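You operate a simulated robot arm through the tools that you are given. There is no shell and no other tool. Be economical: measure what you need, move in short steps, check, and stop when the job is done.

The job below is to be done with a simulated two-armed robot. You get a single attempt, and the scene is never put back.

JOB
Take the tag marked do not start and leave it in the crate six. Take the pad five and put it on the gear bench. Fetch the green spacer and set it on the shelf under the gauge bench. Put the yellow chart on top of the riser block. Put the keg cap on the shelf under the capper bench. Fetch the count tag labelled "over 330" from the gear bench and set it on top of the coil of strap. Take the yellow spacer and leave it on the steel table. Any order will do. Set down upright: pad five, green spacer, yellow spacer.

It is judged by the outcome, as a careful person would: the job done as asked, and still so three seconds after it is handed in. It fails if anything else is knocked over, pushed out of place, dropped, spilled or broken. A push-on lid holds only when it is set on centred and level and pressed home; a screw cap is set on level and turned clockwise until tight.

ROBOT AND FRAMES
Two 7-joint arms with two-finger parallel grippers on one trunk, on a base that drives. Base frame: it is fixed to the floor where the robot stands at the start and does not move with it; the origin is under the middle of the robot, x ahead of it, y to its left, z up. Lengths are in mm, angles in degrees, forces in N, time in s.
The left shoulder is at the start at [50, 187, 1085], the right one opposite. With the tool pointing down near the work surface each hand reaches from about 100 to 360 mm from the robot's upright axis, wherever it stands, measured 20 degrees to its own side. Places, roughly: coil of strap (8x8x5 cm) [-2900, -5200, 800]; count tag [-2500, -5250, 750]; crate six [-1750, -3250, 500]; gear bench [-2400, -5200, 800]; green spacer [0, -2500, 500]; keg cap [-2500, -5250, 750]; pad five [500, -1750, 750]; riser block [0, -1750, 500]; shelf under the capper bench (107x25 cm) [140, -2220, 500]; shelf under the gauge bench (108x25 cm) [140, -3600, 500]; steel table [-6400, -5200, 900]; tag marked do not start [500, 0, 1000]; yellow chart [250, -3000, 750]; yellow spacer [-2250, -6750, 1000]. Payload 3.43 kg a hand.
Tool frame (each hand has its own): the origin (TCP) lies between the finger pads and is the grasp point; the fingertips stand 30 mm ahead of it; z points along the fingers, y is the line along which they close. The gripper opens to 94 mm. The fingers are 28 mm wide and 10 mm thick; the gripper's body (50 by 96 mm) begins 55 mm behind the TCP.
Orientation is told as [roll, pitch, yaw] about the base's x, y, z axes, in that order, counted from this pose: with the fingers straight down and closing along the base's y, the tool's x points along the base's -x, its y along +y and its z along -z.

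CONTROLS
- The arms move only by the tool drive_tool. It takes "left_series", "right_series" or both (then of equal length, played together; a hand with none holds still); each is a list that holds one entry, the list of rows, each a list of 6 numbers: the shift along the tool's x, y, z in mm, then the turn, a rotation vector about the tool's x, y, z in degrees. In form: [[[x, y, z, rx, ry, rz], ...]]. A call has 1 to 20 rows; each row shifts and turns the commanded pose from where the row before left it, along the tool's axes as they then stand. "left_fingers" and "right_fingers" are, for a hand that has rows, the finger opening in mm, from 0 to 94, set as the call begins (left out, the last holds). A row lasts 0.2 s, in which the tool goes at most 50 mm and 8.6 degrees; a call with a longer step from one row to the next is refused whole, and so is a gripper value outside its range. Where a pose cannot be reached the arm comes as near as it can. A force on the tool above 40 N (or 10 N above the force at the start of the call, whichever is more), or a blocked arm, ends the call early, and 0.2 s more pass. The fingers move at their own pace (about 153 mm/s each) and stop on an object; they squeeze with about 45 N. The grip force told is the motor's: it shows also when the fingers shut on nothing. Time passes only in rows, and 0.2 s behind the last, so rows that do not move let the fingers close. The reply holds the time, the measured pose of the TCP, the force on the tool along the base axes, the opening and the grip force, in the units named above and with some noise, with the torque about the TCP (base axes, N m) and any sound that the robot's microphone picked up.
- Cameras (640 x 400 px; columns grow to the right, rows downward): "scene" is now at [146.3, -18.4, 1257.3]; the picture's right is [-0.21, -0.98, 0.00], its down [-0.45, 0.09, -0.89] and it looks along [0.87, -0.18, -0.46] (base axes); focal length 244 px, centre (320, 200). "left" rides on the left gripper at [76, -14, -102] in its tool frame; the picture's right is [0.18, 0.98, 0.00], its down [-0.75, 0.14, -0.64] and it looks along [-0.63, 0.12, 0.77] (tool axes); focal length 243 px, centre (320, 200). "right" rides on the right gripper at [76, 14, -102] in its tool frame; the picture's right is [-0.18, 0.98, 0.00], its down [-0.75, -0.14, -0.64] and it looks along [-0.63, -0.12, 0.77] (tool axes); focal length 243 px, centre (320, 200). There is no depth. A picture from a camera that has moved, and an enlarged one, comes with that camera's place and axes in the base frame and with its lens.
- snapshot(camera): a new picture of that camera. It takes no simulated time.
- move_column(by): slides the trunk up (or, below 0, down) by that many mm; the arms and the scene camera ride with it, the base frame stays. It gives what a move gives, with no picture.
- drive_base(legs): drives the robot by 1 to 6 legs, each [ahead, left, turn to the left] in mm, mm and degrees, along the robot's own axes; the way and the turn of a leg run together, so that a leg with both is an arc; at most 1500 mm and 180 degrees a leg. The arms and the cameras ride along, it lands a little off, and it stops where it bumps. It gives what a move gives.
- aim_head(pan, tilt): turns the head with the scene camera to pan (to the left, within 80 degrees either way) and tilt (down, from -29 to 69), counted from straight ahead of the robot. It gives what a move gives.
- enlarge(camera, box): a new picture of the part [left, top, right, bottom] of that camera's present view, enlarged. It takes no simulated time.
- job_done(): hands the job in; it is judged then, once.

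Work in short steps. Places have to be worked out from the pictures, the camera data and where the tool is seen: move nearer, look again, correct. Check each grasp and each placing, and mend what went wrong. You have 207 turns and 210 pictures in all, those below and enlarged ones among them. Open the grippers and draw the arms clear of the work before you hand the job in, unless the task says otherwise; then end with one line.

The tools are called after "Emit:" as a command line: name --argument value ..., lists and objects as JSON in quotes. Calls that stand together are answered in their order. drive_tool: Moves the arms, as the interface text tells. Its arguments: {"type":"object","properties":{"left_series":{"type":"array"},"left_fingers":{"type":"number"},"right_series":{"type":"array"},"right_fingers":{"type":"number"}},"required":[]} The other tools are called the same way: move_column (by) slides the trunk up or down; drive_base (legs) drives the base; aim_head (pan, tilt) turns the head that bears the scene camera; snapshot (camera) takes a picture; enlarge (camera, box) takes an enlarged picture of a part of a camera's view; job_done () hands the job in.

At the start:

```text
time_s: 0.0
left_ee_pos: [390.4, 103.8, 1115.5]
left_tool_rot: [0.0, 0.0, 0.0]
left_ft_force: [-0.3, 0.9, 0.4]
left_wrist_torque: [0.01, 0.0, -0.03]
left_grip_width: 93.9
left_gripper_force: 0.0
right_ee_pos: [287.6, -183.6, 1146.9]
right_tool_rot: [0.0, -0.1, 0.0]
right_ft_force: [-0.5, -0.4, -0.4]
right_wrist_torque: [-0.02, 0.03, 0.0]
right_grip_width: 93.9
right_gripper_force: 0.0
trunk travel left (down, up): [-300.0, 132.0]
robot x, y, heading: [3.4, 1.3, -0.1]
head pan, tilt: [-11.9, 27.4]
```

scene: 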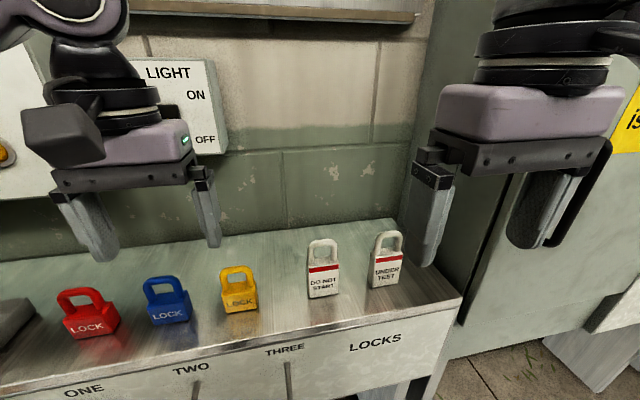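
right: 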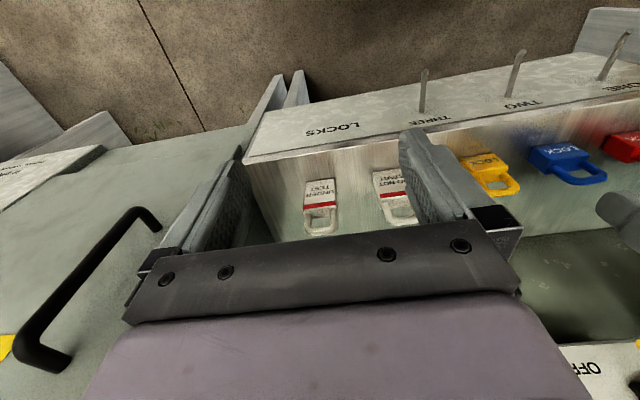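
left: 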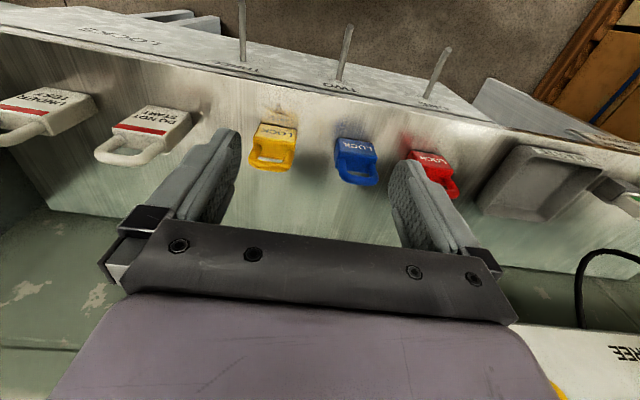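

The tag "do not start" looks to stand near (475,-93), base about z 877. I'll look closer at it and at the right-hand view.

Emit:
enlarge --camera "scene" --box '[240, 200, 440, 325]'

Emit:
enlarge --camera "right" --box '[240, 130, 480, 280]'

```text
3.20 times, centred on (340, 262) of scene
camera zoom: at [146.3, -18.4, 1257.3], right [-0.21, -0.98, 0.0], down [-0.45, 0.09, -0.89], along [0.87, -0.18, -0.46], focal length 782 px, centre (256, 0)
```

zoom: 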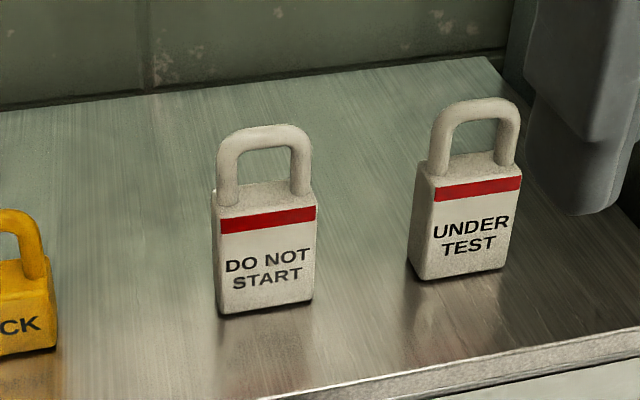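

```text
2.67 times, centred on (360, 205) of right
camera zoom: at [212.3, -169.2, 1249.6], right [0.18, 0.98, 0.0], down [0.75, -0.14, 0.64], along [0.63, -0.12, -0.77], focal length 647 px, centre (213, 187)
```

zoom: 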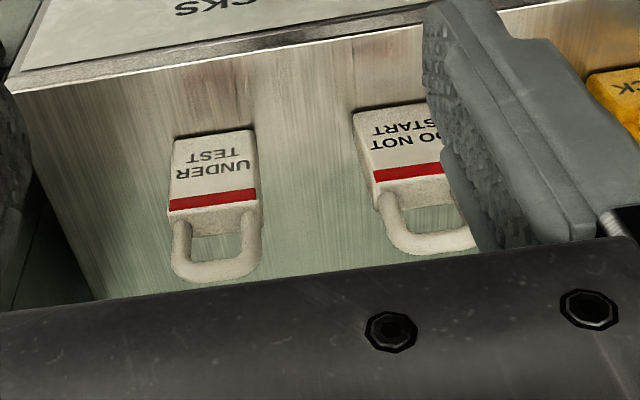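

The tag is an upright padlock, about 56 wide (y −122..−66), front face x≈471, z 875–1000. I pull the left hand back and then drive so the right hand reaches it.

Emit:
drive_tool --left_series '[[[40, 0, -20, 0, 0, 0], [40, 0, -20, 0, 0, 0], [20, 0, 0, 0, 0, 0]]]'

Emit:
drive_base --legs '[[145, 30, 0]]'

Emit:
snapshot --camera "right"

Emit:
snapshot --camera "scene"

```text
time_s: 0.8
left_ee_pos: [290.3, 102.0, 1154.1]
left_tool_rot: [0.1, 0.0, 0.1]
left_ft_force: [0.0, 0.3, 0.8]
left_wrist_torque: [0.0, -0.02, -0.02]
left_grip_width: 94.3
left_gripper_force: 0.0
right_ee_pos: [287.8, -183.2, 1146.9]
right_tool_rot: [0.0, 0.0, 0.0]
right_ft_force: [0.8, 1.1, 0.3]
right_wrist_torque: [-0.01, 0.01, 0.02]
right_grip_width: 93.8
right_gripper_force: 0.1
trunk travel left (down, up): [-300.0, 132.0]
robot x, y, heading: [-0.9, -2.4, 0.0]
head pan, tilt: [-11.9, 27.4]
```

```text
time_s: 2.3
left_ee_pos: [414.4, 125.6, 1159.3]
left_tool_rot: [-0.3, -1.0, -2.1]
left_ft_force: [0.1, 0.3, 0.4]
left_wrist_torque: [-0.01, -0.01, 0.01]
left_grip_width: 94.1
left_gripper_force: 0.1
right_ee_pos: [398.0, -171.8, 1166.7]
right_tool_rot: [1.1, -3.9, -4.7]
right_ft_force: [-0.5, 0.3, 0.0]
right_wrist_torque: [0.0, -0.01, 0.01]
right_grip_width: 94.4
right_gripper_force: 0.2
trunk travel left (down, up): [-300.0, 132.0]
robot x, y, heading: [133.1, 29.3, -2.2]
head pan, tilt: [-11.9, 27.4]
stopped in leg 1: the robot was blocked; the commanded pose is now the measured one
```

```text
204 pictures are left
camera right: at [317.6, -152.3, 1264.7], right [0.26, 0.96, 0.03], down [0.69, -0.21, 0.69], along [0.67, -0.16, -0.72], focal length 243 px, centre (320, 200)
```

right: 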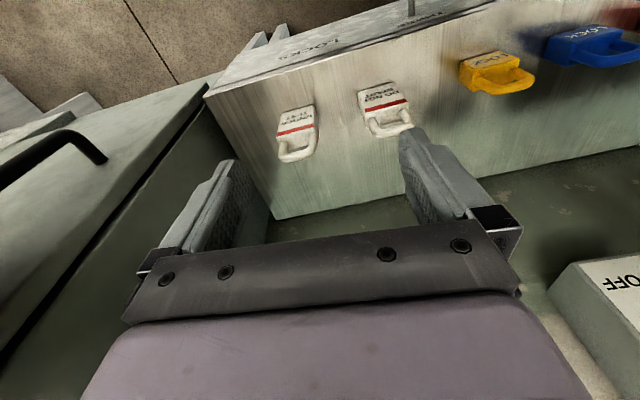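

```text
203 pictures are left
camera scene: at [262.6, 10.5, 1260.1], right [-0.24, -0.97, 0.0], down [-0.43, 0.11, -0.9], along [0.87, -0.22, -0.44], focal length 244 px, centre (320, 200)
```

scene: 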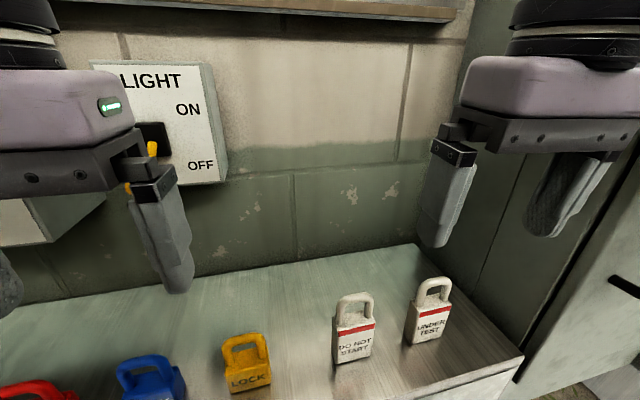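

The right arm seems to have bumped (hand deflected), probably the elbow on the cabinet at right. I'll back off, tuck the right hand, and approach with the left hand with the robot turned right.

Emit:
drive_base --legs '[[-110, 0, 0]]'

Emit:
drive_tool --right_series '[[[40, 0, -10, -1, 4, -4], [40, 0, -10, 0, 0, 0], [30, 0, 0, 0, 0, 0]]]'

Emit:
drive_base --legs '[[0, 0, -38]]'

Emit:
aim_head --pan 20 --tilt 35

Emit:
snapshot --camera "scene"

```text
time_s: 3.5
left_ee_pos: [317.9, 124.8, 1154.8]
left_tool_rot: [0.1, -0.1, -1.8]
left_ft_force: [0.4, 0.6, -0.1]
left_wrist_torque: [-0.01, -0.01, -0.02]
left_grip_width: 93.9
left_gripper_force: 0.1
right_ee_pos: [306.6, -170.0, 1156.9]
right_tool_rot: [1.2, -2.1, -3.9]
right_ft_force: [0.5, 0.3, -0.2]
right_wrist_torque: [0.03, -0.03, 0.02]
right_grip_width: 94.1
right_gripper_force: 0.1
trunk travel left (down, up): [-300.0, 132.0]
robot x, y, heading: [21.9, 29.6, -1.8]
head pan, tilt: [-11.9, 27.4]
```

```text
time_s: 4.3
left_ee_pos: [319.8, 126.2, 1154.2]
left_tool_rot: [0.0, -0.1, -1.9]
left_ft_force: [0.0, 0.2, 0.0]
left_wrist_torque: [-0.01, 0.0, -0.02]
left_grip_width: 93.9
left_gripper_force: 0.1
right_ee_pos: [195.2, -168.1, 1178.4]
right_tool_rot: [2.3, 1.9, 0.2]
right_ft_force: [0.3, 0.2, -0.7]
right_wrist_torque: [0.02, 0.01, -0.03]
right_grip_width: 93.9
right_gripper_force: 0.0
trunk travel left (down, up): [-300.0, 132.0]
robot x, y, heading: [24.3, 35.8, -1.8]
head pan, tilt: [-11.9, 27.4]
```

```text
time_s: 6.4
left_ee_pos: [314.6, -75.3, 1154.8]
left_tool_rot: [0.1, -0.1, -39.6]
left_ft_force: [-0.9, -0.2, -0.4]
left_wrist_torque: [-0.01, 0.0, 0.02]
left_grip_width: 93.8
left_gripper_force: 0.1
right_ee_pos: [36.6, -231.4, 1177.9]
right_tool_rot: [2.2, 1.8, -37.7]
right_ft_force: [0.2, -0.8, -0.1]
right_wrist_torque: [0.02, -0.02, 0.04]
right_grip_width: 94.3
right_gripper_force: 0.0
trunk travel left (down, up): [-300.0, 132.0]
robot x, y, heading: [25.1, 31.0, -39.4]
head pan, tilt: [-11.9, 27.4]
```

```text
time_s: 7.4
left_ee_pos: [313.3, -73.7, 1154.2]
left_tool_rot: [0.0, 0.1, -39.6]
left_ft_force: [0.1, 0.4, 0.5]
left_wrist_torque: [-0.02, -0.02, -0.02]
left_grip_width: 93.8
left_gripper_force: 0.0
right_ee_pos: [36.7, -231.6, 1179.2]
right_tool_rot: [2.2, 1.9, -37.6]
right_ft_force: [-0.2, 1.1, 0.4]
right_wrist_torque: [0.02, 0.01, 0.0]
right_grip_width: 94.2
right_gripper_force: 0.0
trunk travel left (down, up): [-300.0, 132.0]
robot x, y, heading: [26.1, 32.5, -39.8]
head pan, tilt: [20.0, 35.0]
```

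```text
202 pictures are left
camera scene: at [151.7, -34.0, 1245.4], right [-0.34, -0.94, 0.0], down [-0.54, 0.19, -0.82], along [0.77, -0.27, -0.57], focal length 244 px, centre (320, 200)
```

scene: 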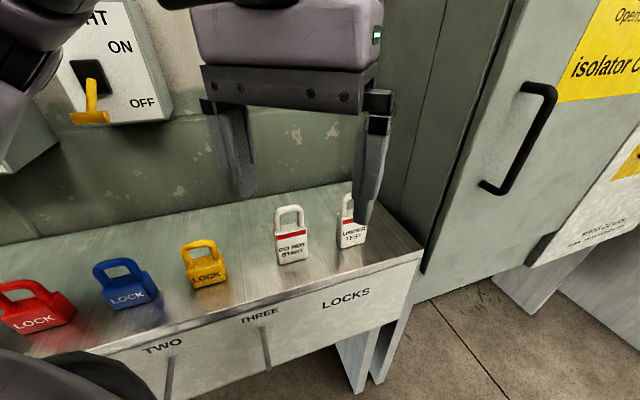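

Now I drive the base to within left-hand reach of the tag, then unwind the tool yaw.

Emit:
drive_base --legs '[[86, 72, 0]]'

Emit:
drive_tool --left_series '[[[0, 0, 0, 0, 0, -8], [0, 0, 0, 0, 0, -8], [0, 0, 0, 0, 0, -8], [0, 0, 0, 0, 0, -8], [0, 0, 0, 0, 0, -7.8]]]'

Emit:
snapshot --camera "left"

Emit:
snapshot --camera "scene"

```text
time_s: 8.7
left_ee_pos: [418.9, -71.8, 1155.9]
left_tool_rot: [0.3, -0.4, -39.5]
left_ft_force: [0.5, -0.3, 0.2]
left_wrist_torque: [-0.01, -0.03, -0.01]
left_grip_width: 94.3
left_gripper_force: 0.0
right_ee_pos: [141.6, -229.0, 1178.0]
right_tool_rot: [2.6, 1.4, -37.4]
right_ft_force: [0.1, -0.9, 0.1]
right_wrist_torque: [0.01, -0.01, -0.02]
right_grip_width: 93.9
right_gripper_force: 0.0
trunk travel left (down, up): [-300.0, 132.0]
robot x, y, heading: [136.7, 32.8, -39.3]
head pan, tilt: [20.0, 35.0]
```

```text
time_s: 9.9
left_ee_pos: [417.4, -69.9, 1157.8]
left_tool_rot: [-0.1, -0.7, 0.4]
left_ft_force: [0.0, -0.4, -0.9]
left_wrist_torque: [0.0, 0.0, -0.02]
left_grip_width: 94.1
left_gripper_force: 0.0
right_ee_pos: [141.9, -227.8, 1178.9]
right_tool_rot: [2.4, 1.4, -37.5]
right_ft_force: [-0.5, -0.8, 1.2]
right_wrist_torque: [0.07, 0.02, -0.01]
right_grip_width: 94.1
right_gripper_force: 0.0
trunk travel left (down, up): [-300.0, 132.0]
robot x, y, heading: [133.9, 31.0, -39.4]
head pan, tilt: [20.0, 35.0]
```

```text
201 pictures are left
camera left: at [341.2, -85.0, 1259.3], right [-0.19, 0.98, -0.01], down [0.75, 0.15, 0.65], along [0.64, 0.12, -0.76], focal length 243 px, centre (320, 200)
```

left: 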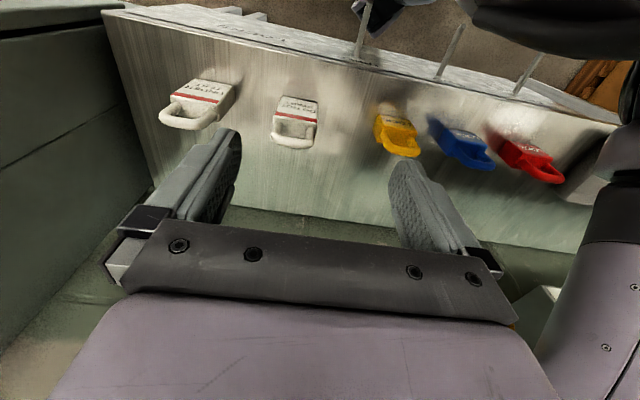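

```text
200 pictures are left
camera scene: at [255.3, -30.2, 1246.7], right [-0.33, -0.94, 0.0], down [-0.53, 0.19, -0.82], along [0.78, -0.27, -0.57], focal length 244 px, centre (320, 200)
```

scene: 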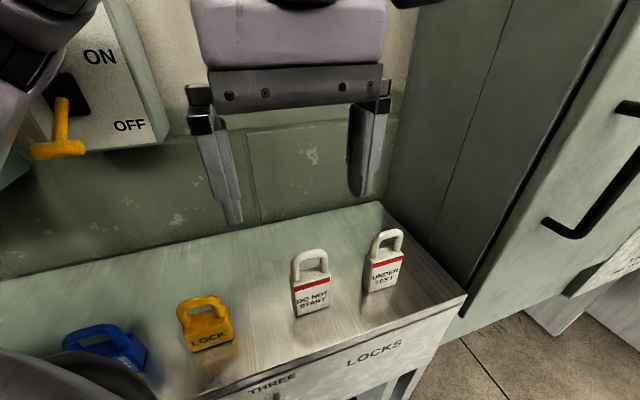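

Estimates agree: tag centre about (481,-94). I move over it and look before descending.

Emit:
drive_tool --left_series '[[[-32, -12, 0, 0, 0, 0], [-32, -12, 10, 0, 0.7, 0], [0, 0, 40, 0, 0, 0], [0, 0, 40, 0, 0, 0], [0, 0, 0, 0, 0, 0]]]'

Emit:
snapshot --camera "left"

Emit:
snapshot --camera "scene"

```text
time_s: 10.9
left_ee_pos: [460.7, -95.5, 1147.7]
left_tool_rot: [-8.2, -10.9, 0.1]
left_ft_force: [0.5, -0.2, 0.2]
left_wrist_torque: [0.05, 0.01, -0.01]
left_grip_width: 94.1
left_gripper_force: 0.1
right_ee_pos: [126.7, -228.9, 1176.4]
right_tool_rot: [3.0, 1.0, -37.3]
right_ft_force: [-0.8, -0.8, 0.7]
right_wrist_torque: [0.04, 0.0, -0.01]
right_grip_width: 94.0
right_gripper_force: 0.1
trunk travel left (down, up): [-300.0, 132.0]
robot x, y, heading: [135.2, 31.8, -39.2]
head pan, tilt: [20.0, 35.0]
stopped in row 5 (left hand): the arm was blocked; the commanded pose is now the measured one
```

```text
199 pictures are left
camera left: at [366.2, -94.6, 1234.3], right [-0.16, 0.97, -0.17], down [0.62, 0.23, 0.75], along [0.77, 0.01, -0.64], focal length 243 px, centre (320, 200)
```

left: 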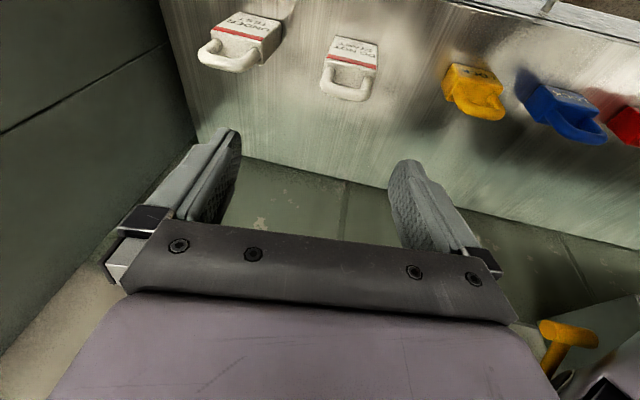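

```text
198 pictures are left
camera scene: at [239.1, -31.5, 1246.8], right [-0.33, -0.94, -0.01], down [-0.52, 0.19, -0.83], along [0.79, -0.27, -0.56], focal length 244 px, centre (320, 200)
```

scene: 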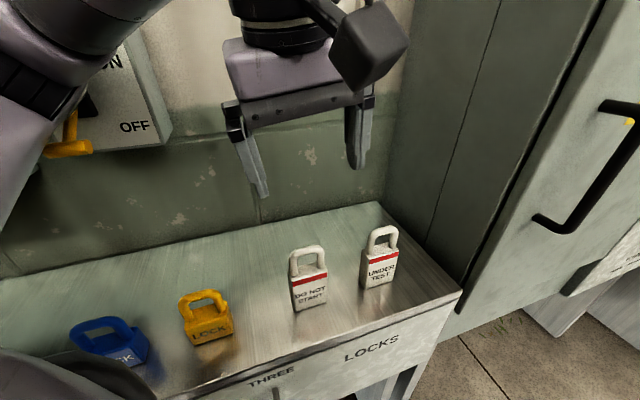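

The left forearm seems blocked by the switch box. I retract, back away and will use the right hand with the tool tilted forward from further back.

Emit:
drive_tool --left_series '[[[35, 0, -5, -4, 5.5, 0], [35, 5, -5, -4, 5.5, 0], [20, 5, 0, 0, 0, 0]]]'

Emit:
drive_base --legs '[[-64, -84, 0], [0, 0, 39]]'

Emit:
aim_head --pan 0 --tilt 25

Emit:
snapshot --camera "scene"

```text
time_s: 11.9
left_ee_pos: [401.4, -53.5, 1155.6]
left_tool_rot: [-3.1, 1.4, 4.2]
left_ft_force: [-0.5, 0.2, -0.6]
left_wrist_torque: [-0.08, 0.0, 0.01]
left_grip_width: 94.2
left_gripper_force: 0.2
right_ee_pos: [145.9, -210.1, 1182.7]
right_tool_rot: [1.7, 0.9, -36.1]
right_ft_force: [0.2, 1.2, -0.1]
right_wrist_torque: [-0.07, 0.01, 0.02]
right_grip_width: 93.8
right_gripper_force: 0.1
trunk travel left (down, up): [-300.0, 132.0]
robot x, y, heading: [133.9, 39.0, -38.1]
head pan, tilt: [20.0, 35.0]
stopped in row 3 (left hand): the arm was blocked; the commanded pose is now the measured one
```

```text
time_s: 12.6
left_ee_pos: [404.4, -57.1, 1156.9]
left_tool_rot: [-2.8, 1.5, 5.1]
left_ft_force: [-0.2, -0.6, 0.0]
left_wrist_torque: [-0.02, -0.03, -0.01]
left_grip_width: 93.8
left_gripper_force: 0.1
right_ee_pos: [147.8, -216.3, 1179.4]
right_tool_rot: [2.2, 1.4, -35.8]
right_ft_force: [-0.3, -0.2, 0.5]
right_wrist_torque: [0.01, -0.02, 0.02]
right_grip_width: 94.1
right_gripper_force: 0.1
trunk travel left (down, up): [-300.0, 132.0]
robot x, y, heading: [133.8, 38.7, -37.9]
head pan, tilt: [20.0, 35.0]
stopped in leg 1: the robot was blocked; the commanded pose is now the measured one
```

```text
time_s: 13.4
left_ee_pos: [403.5, -56.7, 1156.7]
left_tool_rot: [-2.7, 1.4, 4.8]
left_ft_force: [0.6, -0.3, 0.1]
left_wrist_torque: [-0.04, -0.03, 0.01]
left_grip_width: 94.0
left_gripper_force: 0.0
right_ee_pos: [147.1, -214.9, 1180.8]
right_tool_rot: [2.1, 1.2, -35.9]
right_ft_force: [0.4, -0.1, 0.6]
right_wrist_torque: [0.01, -0.01, 0.0]
right_grip_width: 94.0
right_gripper_force: 0.0
trunk travel left (down, up): [-300.0, 132.0]
robot x, y, heading: [134.4, 39.4, -37.7]
head pan, tilt: [0.0, 25.0]
```

```text
197 pictures are left
camera scene: at [244.3, -44.0, 1263.0], right [-0.61, -0.79, 0.0], down [-0.33, 0.25, -0.91], along [0.72, -0.56, -0.41], focal length 244 px, centre (320, 200)
```

scene: 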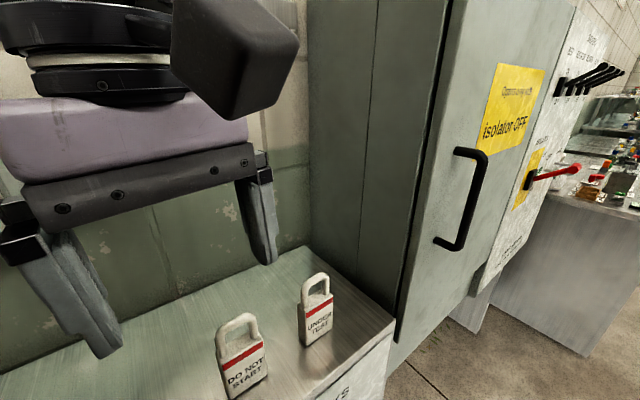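

Something is catching; I look left and right from the head to see what touches.

Emit:
aim_head --pan 70 --tilt 10

Emit:
snapshot --camera "scene"

Emit:
aim_head --pan -70 --tilt 10

Emit:
snapshot --camera "scene"

```text
time_s: 14.8
left_ee_pos: [403.0, -57.8, 1157.7]
left_tool_rot: [-2.9, 1.4, 4.7]
left_ft_force: [0.5, -0.5, -0.2]
left_wrist_torque: [0.03, -0.02, -0.04]
left_grip_width: 93.9
left_gripper_force: 0.0
right_ee_pos: [145.7, -215.4, 1181.0]
right_tool_rot: [2.1, 1.1, -36.0]
right_ft_force: [0.4, -0.2, -0.2]
right_wrist_torque: [0.01, -0.02, 0.01]
right_grip_width: 94.1
right_gripper_force: 0.1
trunk travel left (down, up): [-300.0, 132.0]
robot x, y, heading: [138.9, 40.2, -38.1]
head pan, tilt: [70.0, 10.0]
```

```text
196 pictures are left
camera scene: at [250.2, 61.7, 1286.5], right [0.53, -0.85, 0.01], down [-0.14, -0.1, -0.99], along [0.84, 0.52, -0.17], focal length 244 px, centre (320, 200)
```

scene: 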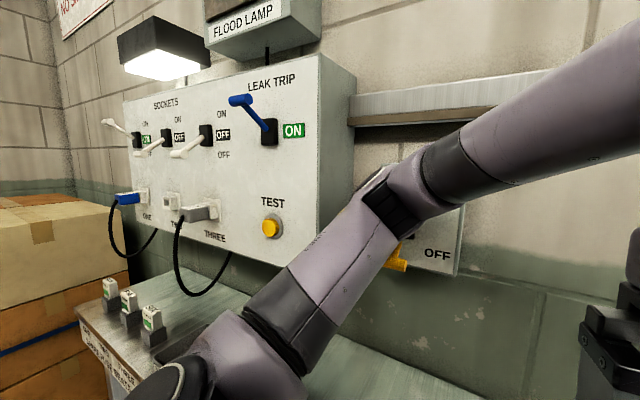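

```text
time_s: 17.1
left_ee_pos: [403.0, -58.0, 1156.8]
left_tool_rot: [-2.9, 1.3, 4.7]
left_ft_force: [0.2, -0.5, 0.0]
left_wrist_torque: [0.02, 0.0, -0.01]
left_grip_width: 94.0
left_gripper_force: 0.1
right_ee_pos: [147.8, -216.8, 1181.2]
right_tool_rot: [2.0, 1.2, -36.0]
right_ft_force: [0.4, -0.6, -0.5]
right_wrist_torque: [-0.02, 0.01, -0.02]
right_grip_width: 93.8
right_gripper_force: 0.1
trunk travel left (down, up): [-300.0, 132.0]
robot x, y, heading: [135.2, 41.9, -37.9]
head pan, tilt: [-70.0, 10.0]
```

```text
195 pictures are left
camera scene: at [142.9, -76.5, 1286.7], right [-0.95, 0.31, -0.01], down [0.06, 0.16, -0.99], along [-0.3, -0.94, -0.17], focal length 244 px, centre (320, 200)
```

scene: 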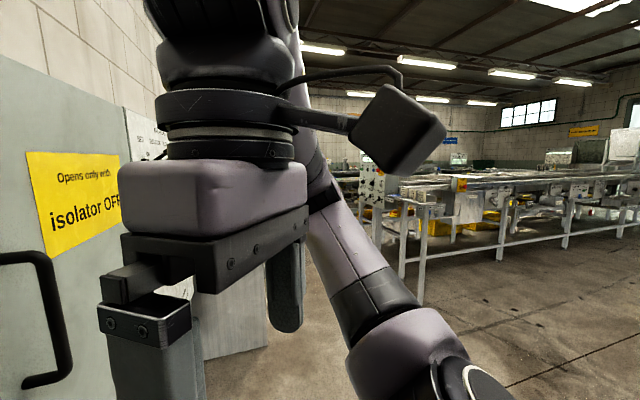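

The left elbow is wedged at the wall boxes. I retry a short drive straight away from the wall.

Emit:
drive_base --legs '[[-20, -26, 0]]'

Emit:
aim_head --pan 70 --tilt 10

Emit:
snapshot --camera "scene"

```text
time_s: 18.0
left_ee_pos: [378.4, -77.3, 1153.1]
left_tool_rot: [-2.1, 1.8, 4.5]
left_ft_force: [0.6, -0.6, 0.5]
left_wrist_torque: [0.0, -0.03, 0.01]
left_grip_width: 93.9
left_gripper_force: 0.1
right_ee_pos: [120.6, -233.0, 1178.0]
right_tool_rot: [2.3, 1.9, -36.0]
right_ft_force: [1.0, -0.2, 0.2]
right_wrist_torque: [0.03, -0.02, -0.01]
right_grip_width: 93.8
right_gripper_force: 0.1
trunk travel left (down, up): [-300.0, 132.0]
robot x, y, heading: [104.6, 27.9, -38.1]
head pan, tilt: [-70.0, 10.0]
```

```text
time_s: 20.2
left_ee_pos: [378.9, -75.7, 1153.9]
left_tool_rot: [-2.1, 1.9, 4.5]
left_ft_force: [-0.3, 0.3, 0.5]
left_wrist_torque: [0.0, 0.02, 0.01]
left_grip_width: 93.8
left_gripper_force: 0.1
right_ee_pos: [121.8, -231.7, 1178.1]
right_tool_rot: [2.3, 2.0, -36.2]
right_ft_force: [0.3, 0.2, 0.1]
right_wrist_torque: [-0.01, -0.03, 0.03]
right_grip_width: 94.1
right_gripper_force: 0.2
trunk travel left (down, up): [-300.0, 132.0]
robot x, y, heading: [102.9, 28.6, -37.9]
head pan, tilt: [70.0, 10.0]
```

```text
194 pictures are left
camera scene: at [226.8, 44.0, 1285.6], right [0.53, -0.85, 0.0], down [-0.15, -0.09, -0.98], along [0.84, 0.52, -0.17], focal length 244 px, centre (320, 200)
```

scene: 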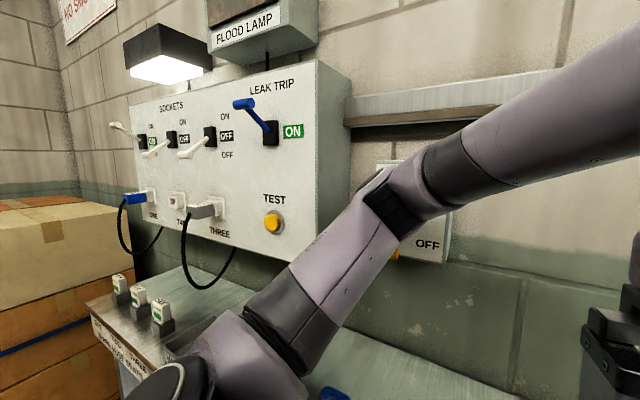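

Free now, switch unchanged. I back off further and turn to face the bench.

Emit:
drive_base --legs '[[-65, -51, 0], [0, 0, 38]]'

Emit:
aim_head --pan 0 --tilt 30

Emit:
snapshot --camera "scene"

```text
time_s: 23.1
left_ee_pos: [301.1, 113.5, 1152.3]
left_tool_rot: [-2.1, 1.9, 41.9]
left_ft_force: [-0.6, -0.2, 0.0]
left_wrist_torque: [0.0, 0.04, -0.01]
left_grip_width: 94.1
left_gripper_force: 0.1
right_ee_pos: [194.3, -165.8, 1179.6]
right_tool_rot: [2.1, 1.8, 1.3]
right_ft_force: [0.2, 0.4, -1.0]
right_wrist_torque: [0.0, 0.02, 0.0]
right_grip_width: 93.8
right_gripper_force: 0.0
trunk travel left (down, up): [-300.0, 132.0]
robot x, y, heading: [17.6, 34.1, -0.9]
head pan, tilt: [70.0, 10.0]
```

```text
time_s: 24.5
left_ee_pos: [301.8, 113.9, 1153.4]
left_tool_rot: [-2.1, 2.0, 42.0]
left_ft_force: [-0.2, 0.1, 0.6]
left_wrist_torque: [-0.02, 0.02, -0.04]
left_grip_width: 93.6
left_gripper_force: 0.1
right_ee_pos: [194.1, -166.6, 1179.2]
right_tool_rot: [2.2, 2.0, 1.4]
right_ft_force: [-0.3, -0.5, 0.4]
right_wrist_torque: [0.02, -0.02, -0.01]
right_grip_width: 94.0
right_gripper_force: 0.1
trunk travel left (down, up): [-300.0, 132.0]
robot x, y, heading: [19.7, 31.3, -0.6]
head pan, tilt: [0.0, 30.0]
```

```text
193 pictures are left
camera scene: at [166.4, 29.9, 1253.2], right [-0.01, -1.0, 0.0], down [-0.5, 0.01, -0.87], along [0.87, -0.01, -0.5], focal length 244 px, centre (320, 200)
```

scene: 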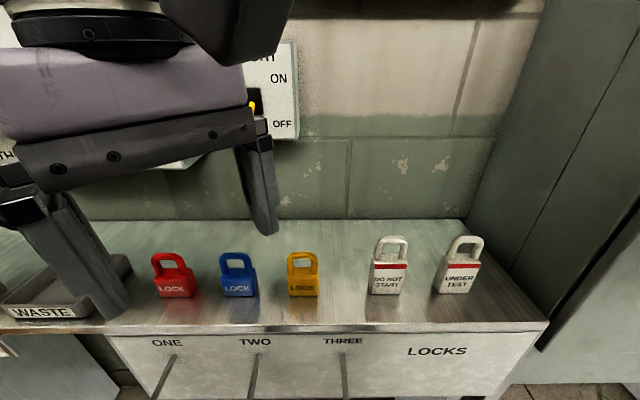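

Tag "do not start" is clear of obstacles from here. I tilt the right tool 45° forward while moving toward it.

Emit:
drive_tool --right_series '[[[-20, 12, 0, 2, -7.8, 1.4], [-20, 12, 5, 0, -7.8, 0], [-20, 12, 10, 0, -7.8, 0], [-20, 12, 15, 0, -7.8, 0], [-20, 12, 20, 0, -7.8, 0], [-20, 12, 20, 0, -7.8, 0]]]'

Emit:
snapshot --camera "right"

Emit:
snapshot --camera "scene"

```text
time_s: 25.6
left_ee_pos: [301.7, 114.3, 1153.2]
left_tool_rot: [-2.2, 1.9, 41.8]
left_ft_force: [-0.3, 0.4, 1.1]
left_wrist_torque: [-0.03, 0.01, 0.0]
left_grip_width: 94.0
left_gripper_force: 0.0
right_ee_pos: [283.8, -119.7, 1167.1]
right_tool_rot: [0.2, -30.7, 0.1]
right_ft_force: [0.6, -6.4, -2.8]
right_wrist_torque: [0.24, -0.32, 0.84]
right_grip_width: 94.0
right_gripper_force: 0.2
trunk travel left (down, up): [-300.0, 132.0]
robot x, y, heading: [19.4, 29.0, -0.7]
head pan, tilt: [0.0, 30.0]
stopped in row 5 (right hand): the force on the tool passed its limit at 68 N (the readings are from after the stop); the commanded pose is now the measured one
```

```text
192 pictures are left
camera right: at [165.9, -105.8, 1216.3], right [0.15, 0.98, 0.1], down [0.32, -0.14, 0.94], along [0.93, -0.11, -0.34], focal length 243 px, centre (320, 200)
```

right: 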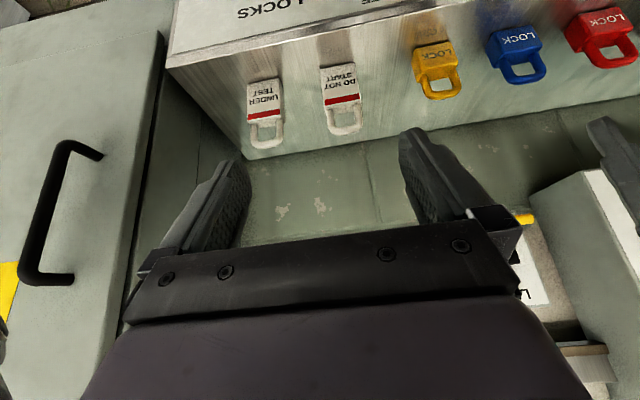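

```text
191 pictures are left
camera scene: at [166.0, 33.8, 1252.3], right [0.03, -1.0, 0.0], down [-0.51, -0.02, -0.86], along [0.86, 0.03, -0.51], focal length 244 px, centre (320, 200)
```

scene: 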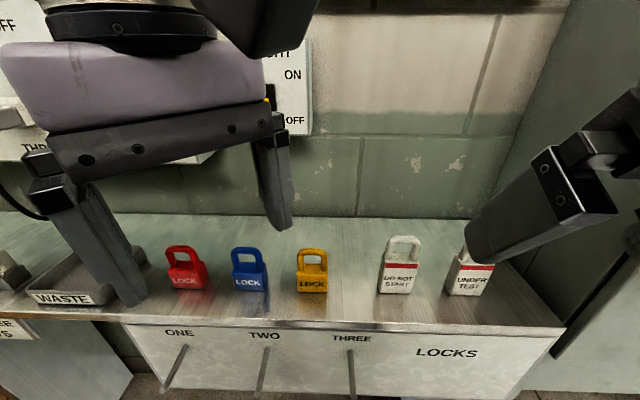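

The right wrist touched the head. I move it right and forward first, then finish the tilt.

Emit:
drive_tool --right_series '[[[0, -20, 0, 0, 0, 0], [-17, -20, 10, 0, 0, 0], [-34, 0, 21, 0, 0, 0], [-34, 0, 21, 0, -4, 0], [-15, 5, 25, 0, -5, 0], [0, 0, 0, 0, -5, 0]]]'

Emit:
snapshot --camera "right"

Emit:
snapshot --camera "scene"

```text
time_s: 27.0
left_ee_pos: [301.2, 114.4, 1154.1]
left_tool_rot: [-2.1, 1.9, 41.8]
left_ft_force: [-0.4, 0.1, -0.1]
left_wrist_torque: [-0.04, 0.0, -0.02]
left_grip_width: 94.0
left_gripper_force: 0.2
right_ee_pos: [411.0, -152.9, 1153.1]
right_tool_rot: [0.2, -44.8, 0.0]
right_ft_force: [-0.1, -0.4, 0.0]
right_wrist_torque: [-0.03, 0.03, -0.01]
right_grip_width: 94.1
right_gripper_force: 0.2
trunk travel left (down, up): [-300.0, 132.0]
robot x, y, heading: [18.7, 31.9, -0.6]
head pan, tilt: [0.0, 30.0]
```

```text
190 pictures are left
camera right: at [285.8, -139.5, 1172.9], right [0.13, 0.98, 0.13], down [0.08, -0.14, 0.99], along [0.99, -0.12, -0.1], focal length 243 px, centre (320, 200)
```

right: 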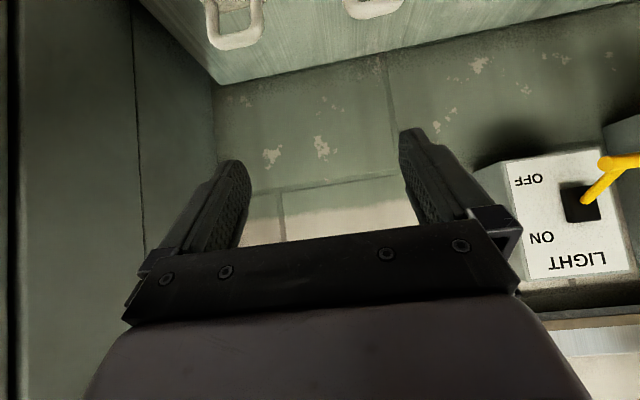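

```text
189 pictures are left
camera scene: at [166.3, 29.8, 1253.2], right [-0.01, -1.0, 0.0], down [-0.5, 0.01, -0.87], along [0.87, -0.01, -0.5], focal length 244 px, centre (320, 200)
```

scene: 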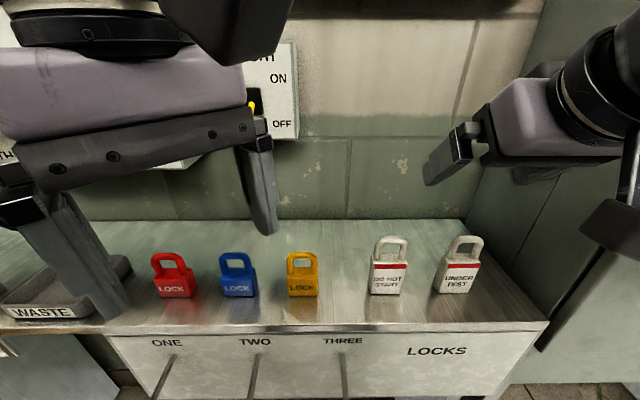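

Reach is fine. Now align in y with the tag and descend in front of it.

Emit:
drive_tool --right_series '[[[5, 30, -5, 0, 0, 0], [0, 29, 0, 0, 0, 0], [35, 0, 35, 0, 0, 0], [35, 0, 35, 0, 0, 0], [35, 0, 35, 0, 0, 0], [5, 0, 5, 0, 0, 0]]]'

Emit:
snapshot --camera "right"

Emit:
snapshot --camera "scene"

```text
time_s: 28.4
left_ee_pos: [301.3, 112.7, 1152.5]
left_tool_rot: [-2.1, 1.9, 41.9]
left_ft_force: [0.2, 0.5, -0.2]
left_wrist_torque: [-0.02, -0.01, -0.01]
left_grip_width: 93.9
left_gripper_force: 0.1
right_ee_pos: [402.0, -93.8, 998.2]
right_tool_rot: [0.2, -44.7, 0.0]
right_ft_force: [0.4, -0.2, 0.2]
right_wrist_torque: [-0.02, 0.04, 0.0]
right_grip_width: 94.0
right_gripper_force: 0.0
trunk travel left (down, up): [-300.0, 132.0]
robot x, y, heading: [19.8, 31.9, -0.5]
head pan, tilt: [0.0, 30.0]
```

```text
188 pictures are left
camera right: at [276.6, -80.0, 1019.3], right [0.13, 0.98, 0.13], down [0.09, -0.14, 0.99], along [0.99, -0.12, -0.1], focal length 243 px, centre (320, 200)
```

right: 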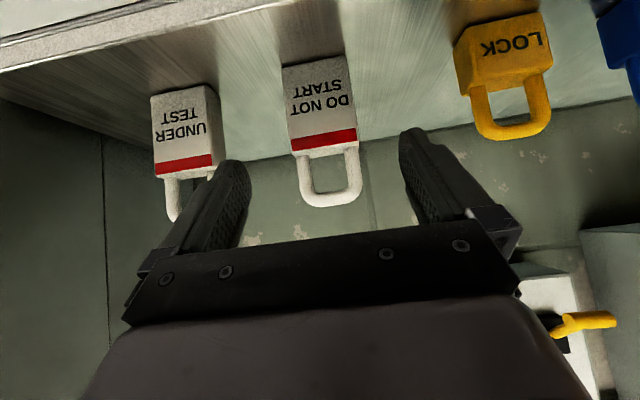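

```text
187 pictures are left
camera scene: at [166.4, 29.8, 1253.2], right [-0.01, -1.0, 0.0], down [-0.5, 0.01, -0.87], along [0.87, -0.01, -0.5], focal length 244 px, centre (320, 200)
```

scene: 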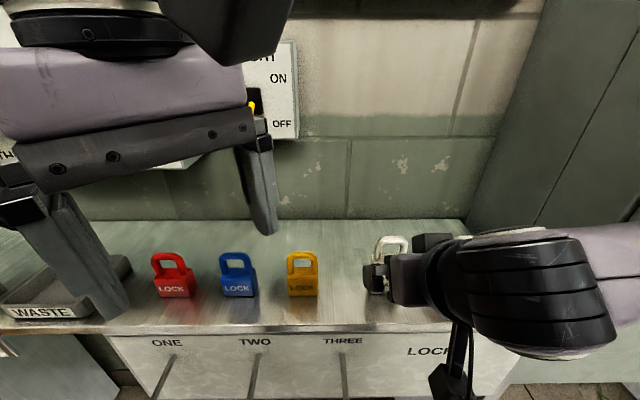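

Centred on the tag. I advance 102 mm along the fingers, then close and lift.

Emit:
drive_tool --right_series '[[[0, 0, 35, 0, 0, 0], [0, 0, 35, 0, 0, 0], [0, 0, 34, 0, 0, 0], [0, 0, 0, 0, 0, 0]]]'

Emit:
drive_tool --right_series '[[[0, 0, 0, 0, 0, 0], [0, 0, 0, 0, 0, 0], [0, 0, 0, 0, 0, 0]]]' --right_fingers 20

Emit:
snapshot --camera "right"

```text
time_s: 29.4
left_ee_pos: [302.3, 113.9, 1153.6]
left_tool_rot: [-2.2, 1.9, 41.9]
left_ft_force: [0.5, -0.3, -0.6]
left_wrist_torque: [-0.03, -0.02, -0.02]
left_grip_width: 93.7
left_gripper_force: 0.1
right_ee_pos: [475.7, -93.4, 924.5]
right_tool_rot: [0.2, -44.6, 0.0]
right_ft_force: [0.3, -0.8, 1.1]
right_wrist_torque: [0.03, 0.03, 0.01]
right_grip_width: 93.9
right_gripper_force: 0.0
trunk travel left (down, up): [-300.0, 132.0]
robot x, y, heading: [17.0, 35.2, -0.8]
head pan, tilt: [0.0, 30.0]
```

```text
time_s: 30.2
left_ee_pos: [301.4, 113.5, 1153.2]
left_tool_rot: [-2.3, 1.9, 41.9]
left_ft_force: [-0.4, -0.2, -0.8]
left_wrist_torque: [0.01, 0.0, -0.04]
left_grip_width: 93.9
left_gripper_force: 0.2
right_ee_pos: [476.0, -93.7, 924.6]
right_tool_rot: [0.2, -44.6, 0.0]
right_ft_force: [0.0, 0.5, 1.1]
right_wrist_torque: [-0.01, -0.01, -0.04]
right_grip_width: 61.7
right_gripper_force: 45.6
trunk travel left (down, up): [-300.0, 132.0]
robot x, y, heading: [18.1, 33.8, -0.6]
head pan, tilt: [0.0, 30.0]
```

```text
186 pictures are left
camera right: at [350.1, -80.1, 944.1], right [0.13, 0.98, 0.13], down [0.09, -0.14, 0.99], along [0.99, -0.12, -0.1], focal length 243 px, centre (320, 200)
```

right: 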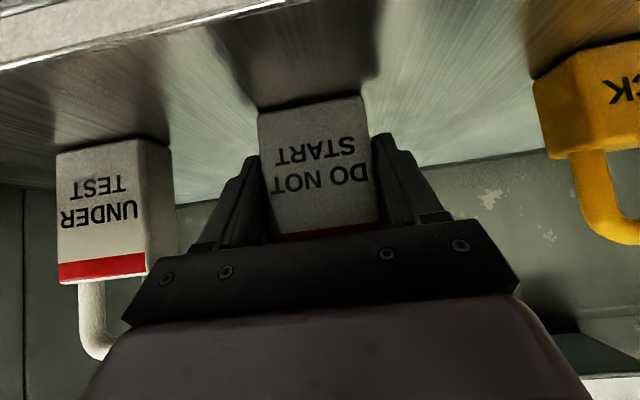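

Gripped (61.7 mm). Lift straight up and draw back to a carry pose.

Emit:
drive_tool --right_series '[[[-20, 0, -20, 0, 0, 0], [-35, 0, -35, 0, 0, 0], [-35, 0, -35, 0, 0, 0], [-30, -20, -30, 0, 0, 0], [20, -20, -20, 0, 0, 0], [25, -20, -25, 0, 0, 0]]]'

Emit:
snapshot --camera "scene"

Emit:
snapshot --camera "right"

```text
time_s: 31.6
left_ee_pos: [301.1, 113.5, 1154.1]
left_tool_rot: [-2.2, 1.9, 41.9]
left_ft_force: [0.3, 0.2, 0.1]
left_wrist_torque: [-0.04, -0.01, -0.01]
left_grip_width: 93.9
left_gripper_force: 0.0
right_ee_pos: [413.3, -153.2, 1090.3]
right_tool_rot: [0.3, -44.5, 0.0]
right_ft_force: [-0.1, -0.6, -1.5]
right_wrist_torque: [0.0, -0.02, 0.0]
right_grip_width: 61.7
right_gripper_force: 45.3
trunk travel left (down, up): [-300.0, 132.0]
robot x, y, heading: [16.1, 30.3, -0.7]
head pan, tilt: [0.0, 30.0]
```

```text
185 pictures are left
camera scene: at [166.1, 29.5, 1253.3], right [-0.01, -1.0, 0.0], down [-0.5, 0.01, -0.87], along [0.87, -0.01, -0.5], focal length 244 px, centre (320, 200)
```

scene: 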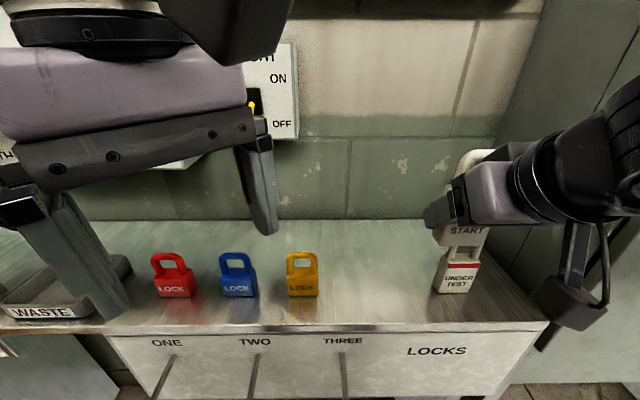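

```text
184 pictures are left
camera right: at [287.6, -139.1, 1110.7], right [0.13, 0.98, 0.13], down [0.09, -0.14, 0.99], along [0.99, -0.11, -0.1], focal length 243 px, centre (320, 200)
```

right: 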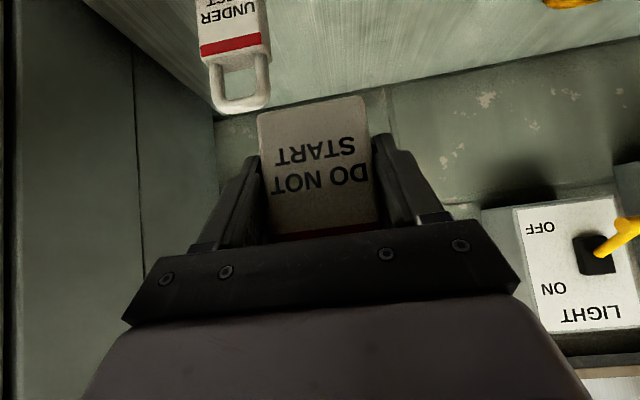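

Tag secured. I back away from the bench, straighten the left hand and turn to look along −y.

Emit:
drive_base --legs '[[-400, 0, 0], [0, 0, -90]]'

Emit:
drive_tool --left_series '[[[0, 0, 0, 0, 0, 8], [0, 0, 0, 0, 0, 8], [0, 0, 0, 0, 0, 8], [0, 0, 0, 0, 0, 8], [0, 0, 0, 0, 0, 8], [0, 0, 0, 0, 0, 2]]]'

Emit:
aim_head --pan 25 --tilt 15

Emit:
snapshot --camera "scene"

Emit:
aim_head --pan -35 --tilt 15

Emit:
snapshot --camera "scene"

```text
time_s: 37.9
left_ee_pos: [-298.6, -245.6, 1153.2]
left_tool_rot: [-2.1, 1.9, -47.9]
left_ft_force: [-0.8, 0.1, 0.7]
left_wrist_torque: [-0.02, 0.0, 0.0]
left_grip_width: 94.0
left_gripper_force: 0.0
right_ee_pos: [-564.3, -358.5, 1090.7]
right_tool_rot: [0.2, -44.6, -89.8]
right_ft_force: [-0.7, -0.9, -1.4]
right_wrist_torque: [0.02, 0.02, -0.01]
right_grip_width: 61.6
right_gripper_force: 45.2
trunk travel left (down, up): [-300.0, 132.0]
robot x, y, heading: [-387.2, 36.5, -90.4]
head pan, tilt: [0.0, 30.0]
```

```text
time_s: 39.3
left_ee_pos: [-297.0, -245.5, 1152.6]
left_tool_rot: [-2.8, 0.0, -90.0]
left_ft_force: [-0.4, -0.4, -0.1]
left_wrist_torque: [-0.01, 0.01, -0.02]
left_grip_width: 93.9
left_gripper_force: 0.0
right_ee_pos: [-563.5, -358.3, 1091.3]
right_tool_rot: [0.3, -44.8, -89.9]
right_ft_force: [-0.1, -0.4, -1.4]
right_wrist_torque: [0.02, 0.02, 0.0]
right_grip_width: 61.5
right_gripper_force: 45.0
trunk travel left (down, up): [-300.0, 132.0]
robot x, y, heading: [-382.3, 37.1, -90.4]
head pan, tilt: [0.0, 30.0]
```

```text
time_s: 40.2
left_ee_pos: [-297.6, -245.8, 1153.1]
left_tool_rot: [-2.9, 0.1, -90.0]
left_ft_force: [-0.5, -0.5, -0.2]
left_wrist_torque: [0.03, -0.01, 0.01]
left_grip_width: 94.1
left_gripper_force: 0.0
right_ee_pos: [-565.1, -358.8, 1090.9]
right_tool_rot: [0.1, -44.6, -89.8]
right_ft_force: [-0.7, 0.2, -0.7]
right_wrist_torque: [0.03, -0.01, 0.01]
right_grip_width: 61.9
right_gripper_force: 45.1
trunk travel left (down, up): [-300.0, 132.0]
robot x, y, heading: [-381.9, 35.8, -90.5]
head pan, tilt: [25.0, 15.0]
```

```text
183 pictures are left
camera scene: at [-344.6, -106.5, 1277.4], right [-0.91, -0.41, 0.0], down [-0.11, 0.24, -0.97], along [0.4, -0.88, -0.26], focal length 244 px, centre (320, 200)
```

scene: 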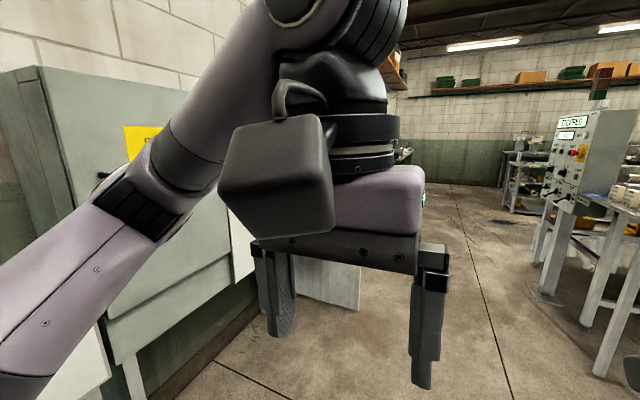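

```text
time_s: 41.5
left_ee_pos: [-298.0, -251.0, 1151.9]
left_tool_rot: [-2.9, 0.0, -88.4]
left_ft_force: [-34.2, -48.3, -7.6]
left_wrist_torque: [4.7, -3.94, 3.9]
left_grip_width: 93.9
left_gripper_force: 0.0
right_ee_pos: [-563.5, -358.9, 1090.3]
right_tool_rot: [0.3, -44.5, -89.8]
right_ft_force: [-0.6, -0.7, -0.1]
right_wrist_torque: [-0.02, -0.02, 0.0]
right_grip_width: 61.8
right_gripper_force: 45.0
trunk travel left (down, up): [-300.0, 132.0]
robot x, y, heading: [-380.8, 33.1, -90.5]
head pan, tilt: [-35.0, 15.0]
```

```text
182 pictures are left
camera scene: at [-419.6, -107.6, 1277.2], right [-0.92, 0.39, 0.0], down [0.1, 0.24, -0.97], along [-0.38, -0.89, -0.26], focal length 244 px, centre (320, 200)
```

scene: 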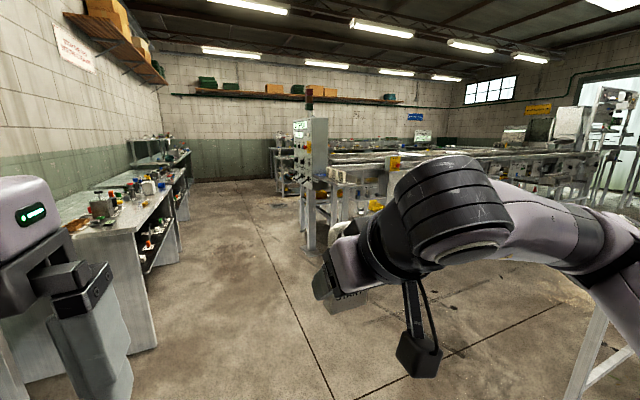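

The left hand presses on the head; I move it outward. Then drive down the aisle toward y≈−1700 and face the benches.

Emit:
drive_tool --left_series '[[[0, 30, 0, 0, 0, 0], [0, 30, 0, 3, 0, 0], [0, 25, 0, 0, 0, 0], [0, 0, 0, 0, 0, 0]]]'

Emit:
drive_base --legs '[[1400, -50, 0], [350, 0, 0], [0, 0, 90]]'

Emit:
aim_head --pan 0 --tilt 30

Emit:
snapshot --camera "scene"

```text
time_s: 42.5
left_ee_pos: [-211.6, -246.4, 1147.6]
left_tool_rot: [-5.8, 0.0, -90.0]
left_ft_force: [0.9, 0.4, -0.4]
left_wrist_torque: [0.01, 0.0, 0.01]
left_grip_width: 94.0
left_gripper_force: 0.1
right_ee_pos: [-563.7, -358.5, 1091.3]
right_tool_rot: [0.3, -44.7, -89.8]
right_ft_force: [0.3, -0.2, -1.3]
right_wrist_torque: [0.06, 0.03, 0.01]
right_grip_width: 61.3
right_gripper_force: 45.0
trunk travel left (down, up): [-300.0, 132.0]
robot x, y, heading: [-383.4, 33.0, -90.5]
head pan, tilt: [-35.0, 15.0]
```

```text
time_s: 55.2
left_ee_pos: [-147.9, -1538.0, 1147.5]
left_tool_rot: [-5.9, 0.1, 2.3]
left_ft_force: [1.2, -0.5, 0.3]
left_wrist_torque: [-0.01, 0.0, 0.0]
left_grip_width: 93.9
left_gripper_force: 0.0
right_ee_pos: [-22.7, -1884.5, 1090.7]
right_tool_rot: [0.1, -44.7, 2.4]
right_ft_force: [-0.3, -0.2, -0.7]
right_wrist_torque: [0.0, -0.01, 0.01]
right_grip_width: 62.0
right_gripper_force: 44.4
trunk travel left (down, up): [-300.0, 132.0]
robot x, y, heading: [-427.3, -1719.9, 1.8]
head pan, tilt: [-35.0, 15.0]
```

```text
time_s: 56.2
left_ee_pos: [-149.1, -1538.9, 1147.6]
left_tool_rot: [-5.9, -0.1, 2.3]
left_ft_force: [-0.2, -0.3, -0.3]
left_wrist_torque: [-0.02, 0.01, -0.01]
left_grip_width: 94.0
left_gripper_force: 0.1
right_ee_pos: [-22.5, -1885.5, 1090.8]
right_tool_rot: [0.3, -44.5, 2.5]
right_ft_force: [0.1, -0.2, -1.7]
right_wrist_torque: [0.02, 0.04, 0.01]
right_grip_width: 61.8
right_gripper_force: 44.3
trunk travel left (down, up): [-300.0, 132.0]
robot x, y, heading: [-424.3, -1718.5, 1.8]
head pan, tilt: [0.0, 30.0]
```

```text
181 pictures are left
camera scene: at [-277.5, -1713.3, 1253.2], right [0.03, -1.0, 0.0], down [-0.5, -0.01, -0.87], along [0.87, 0.03, -0.5], focal length 244 px, centre (320, 200)
```

scene: 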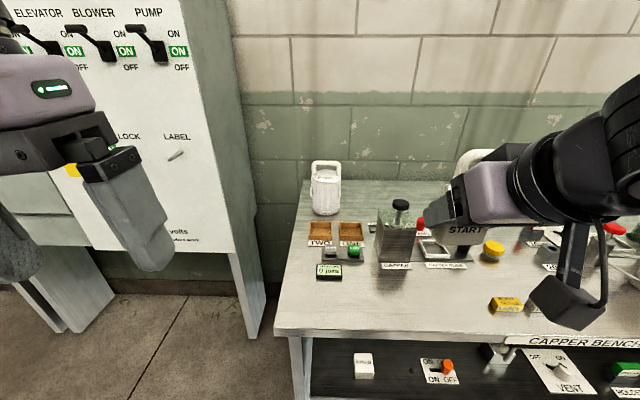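

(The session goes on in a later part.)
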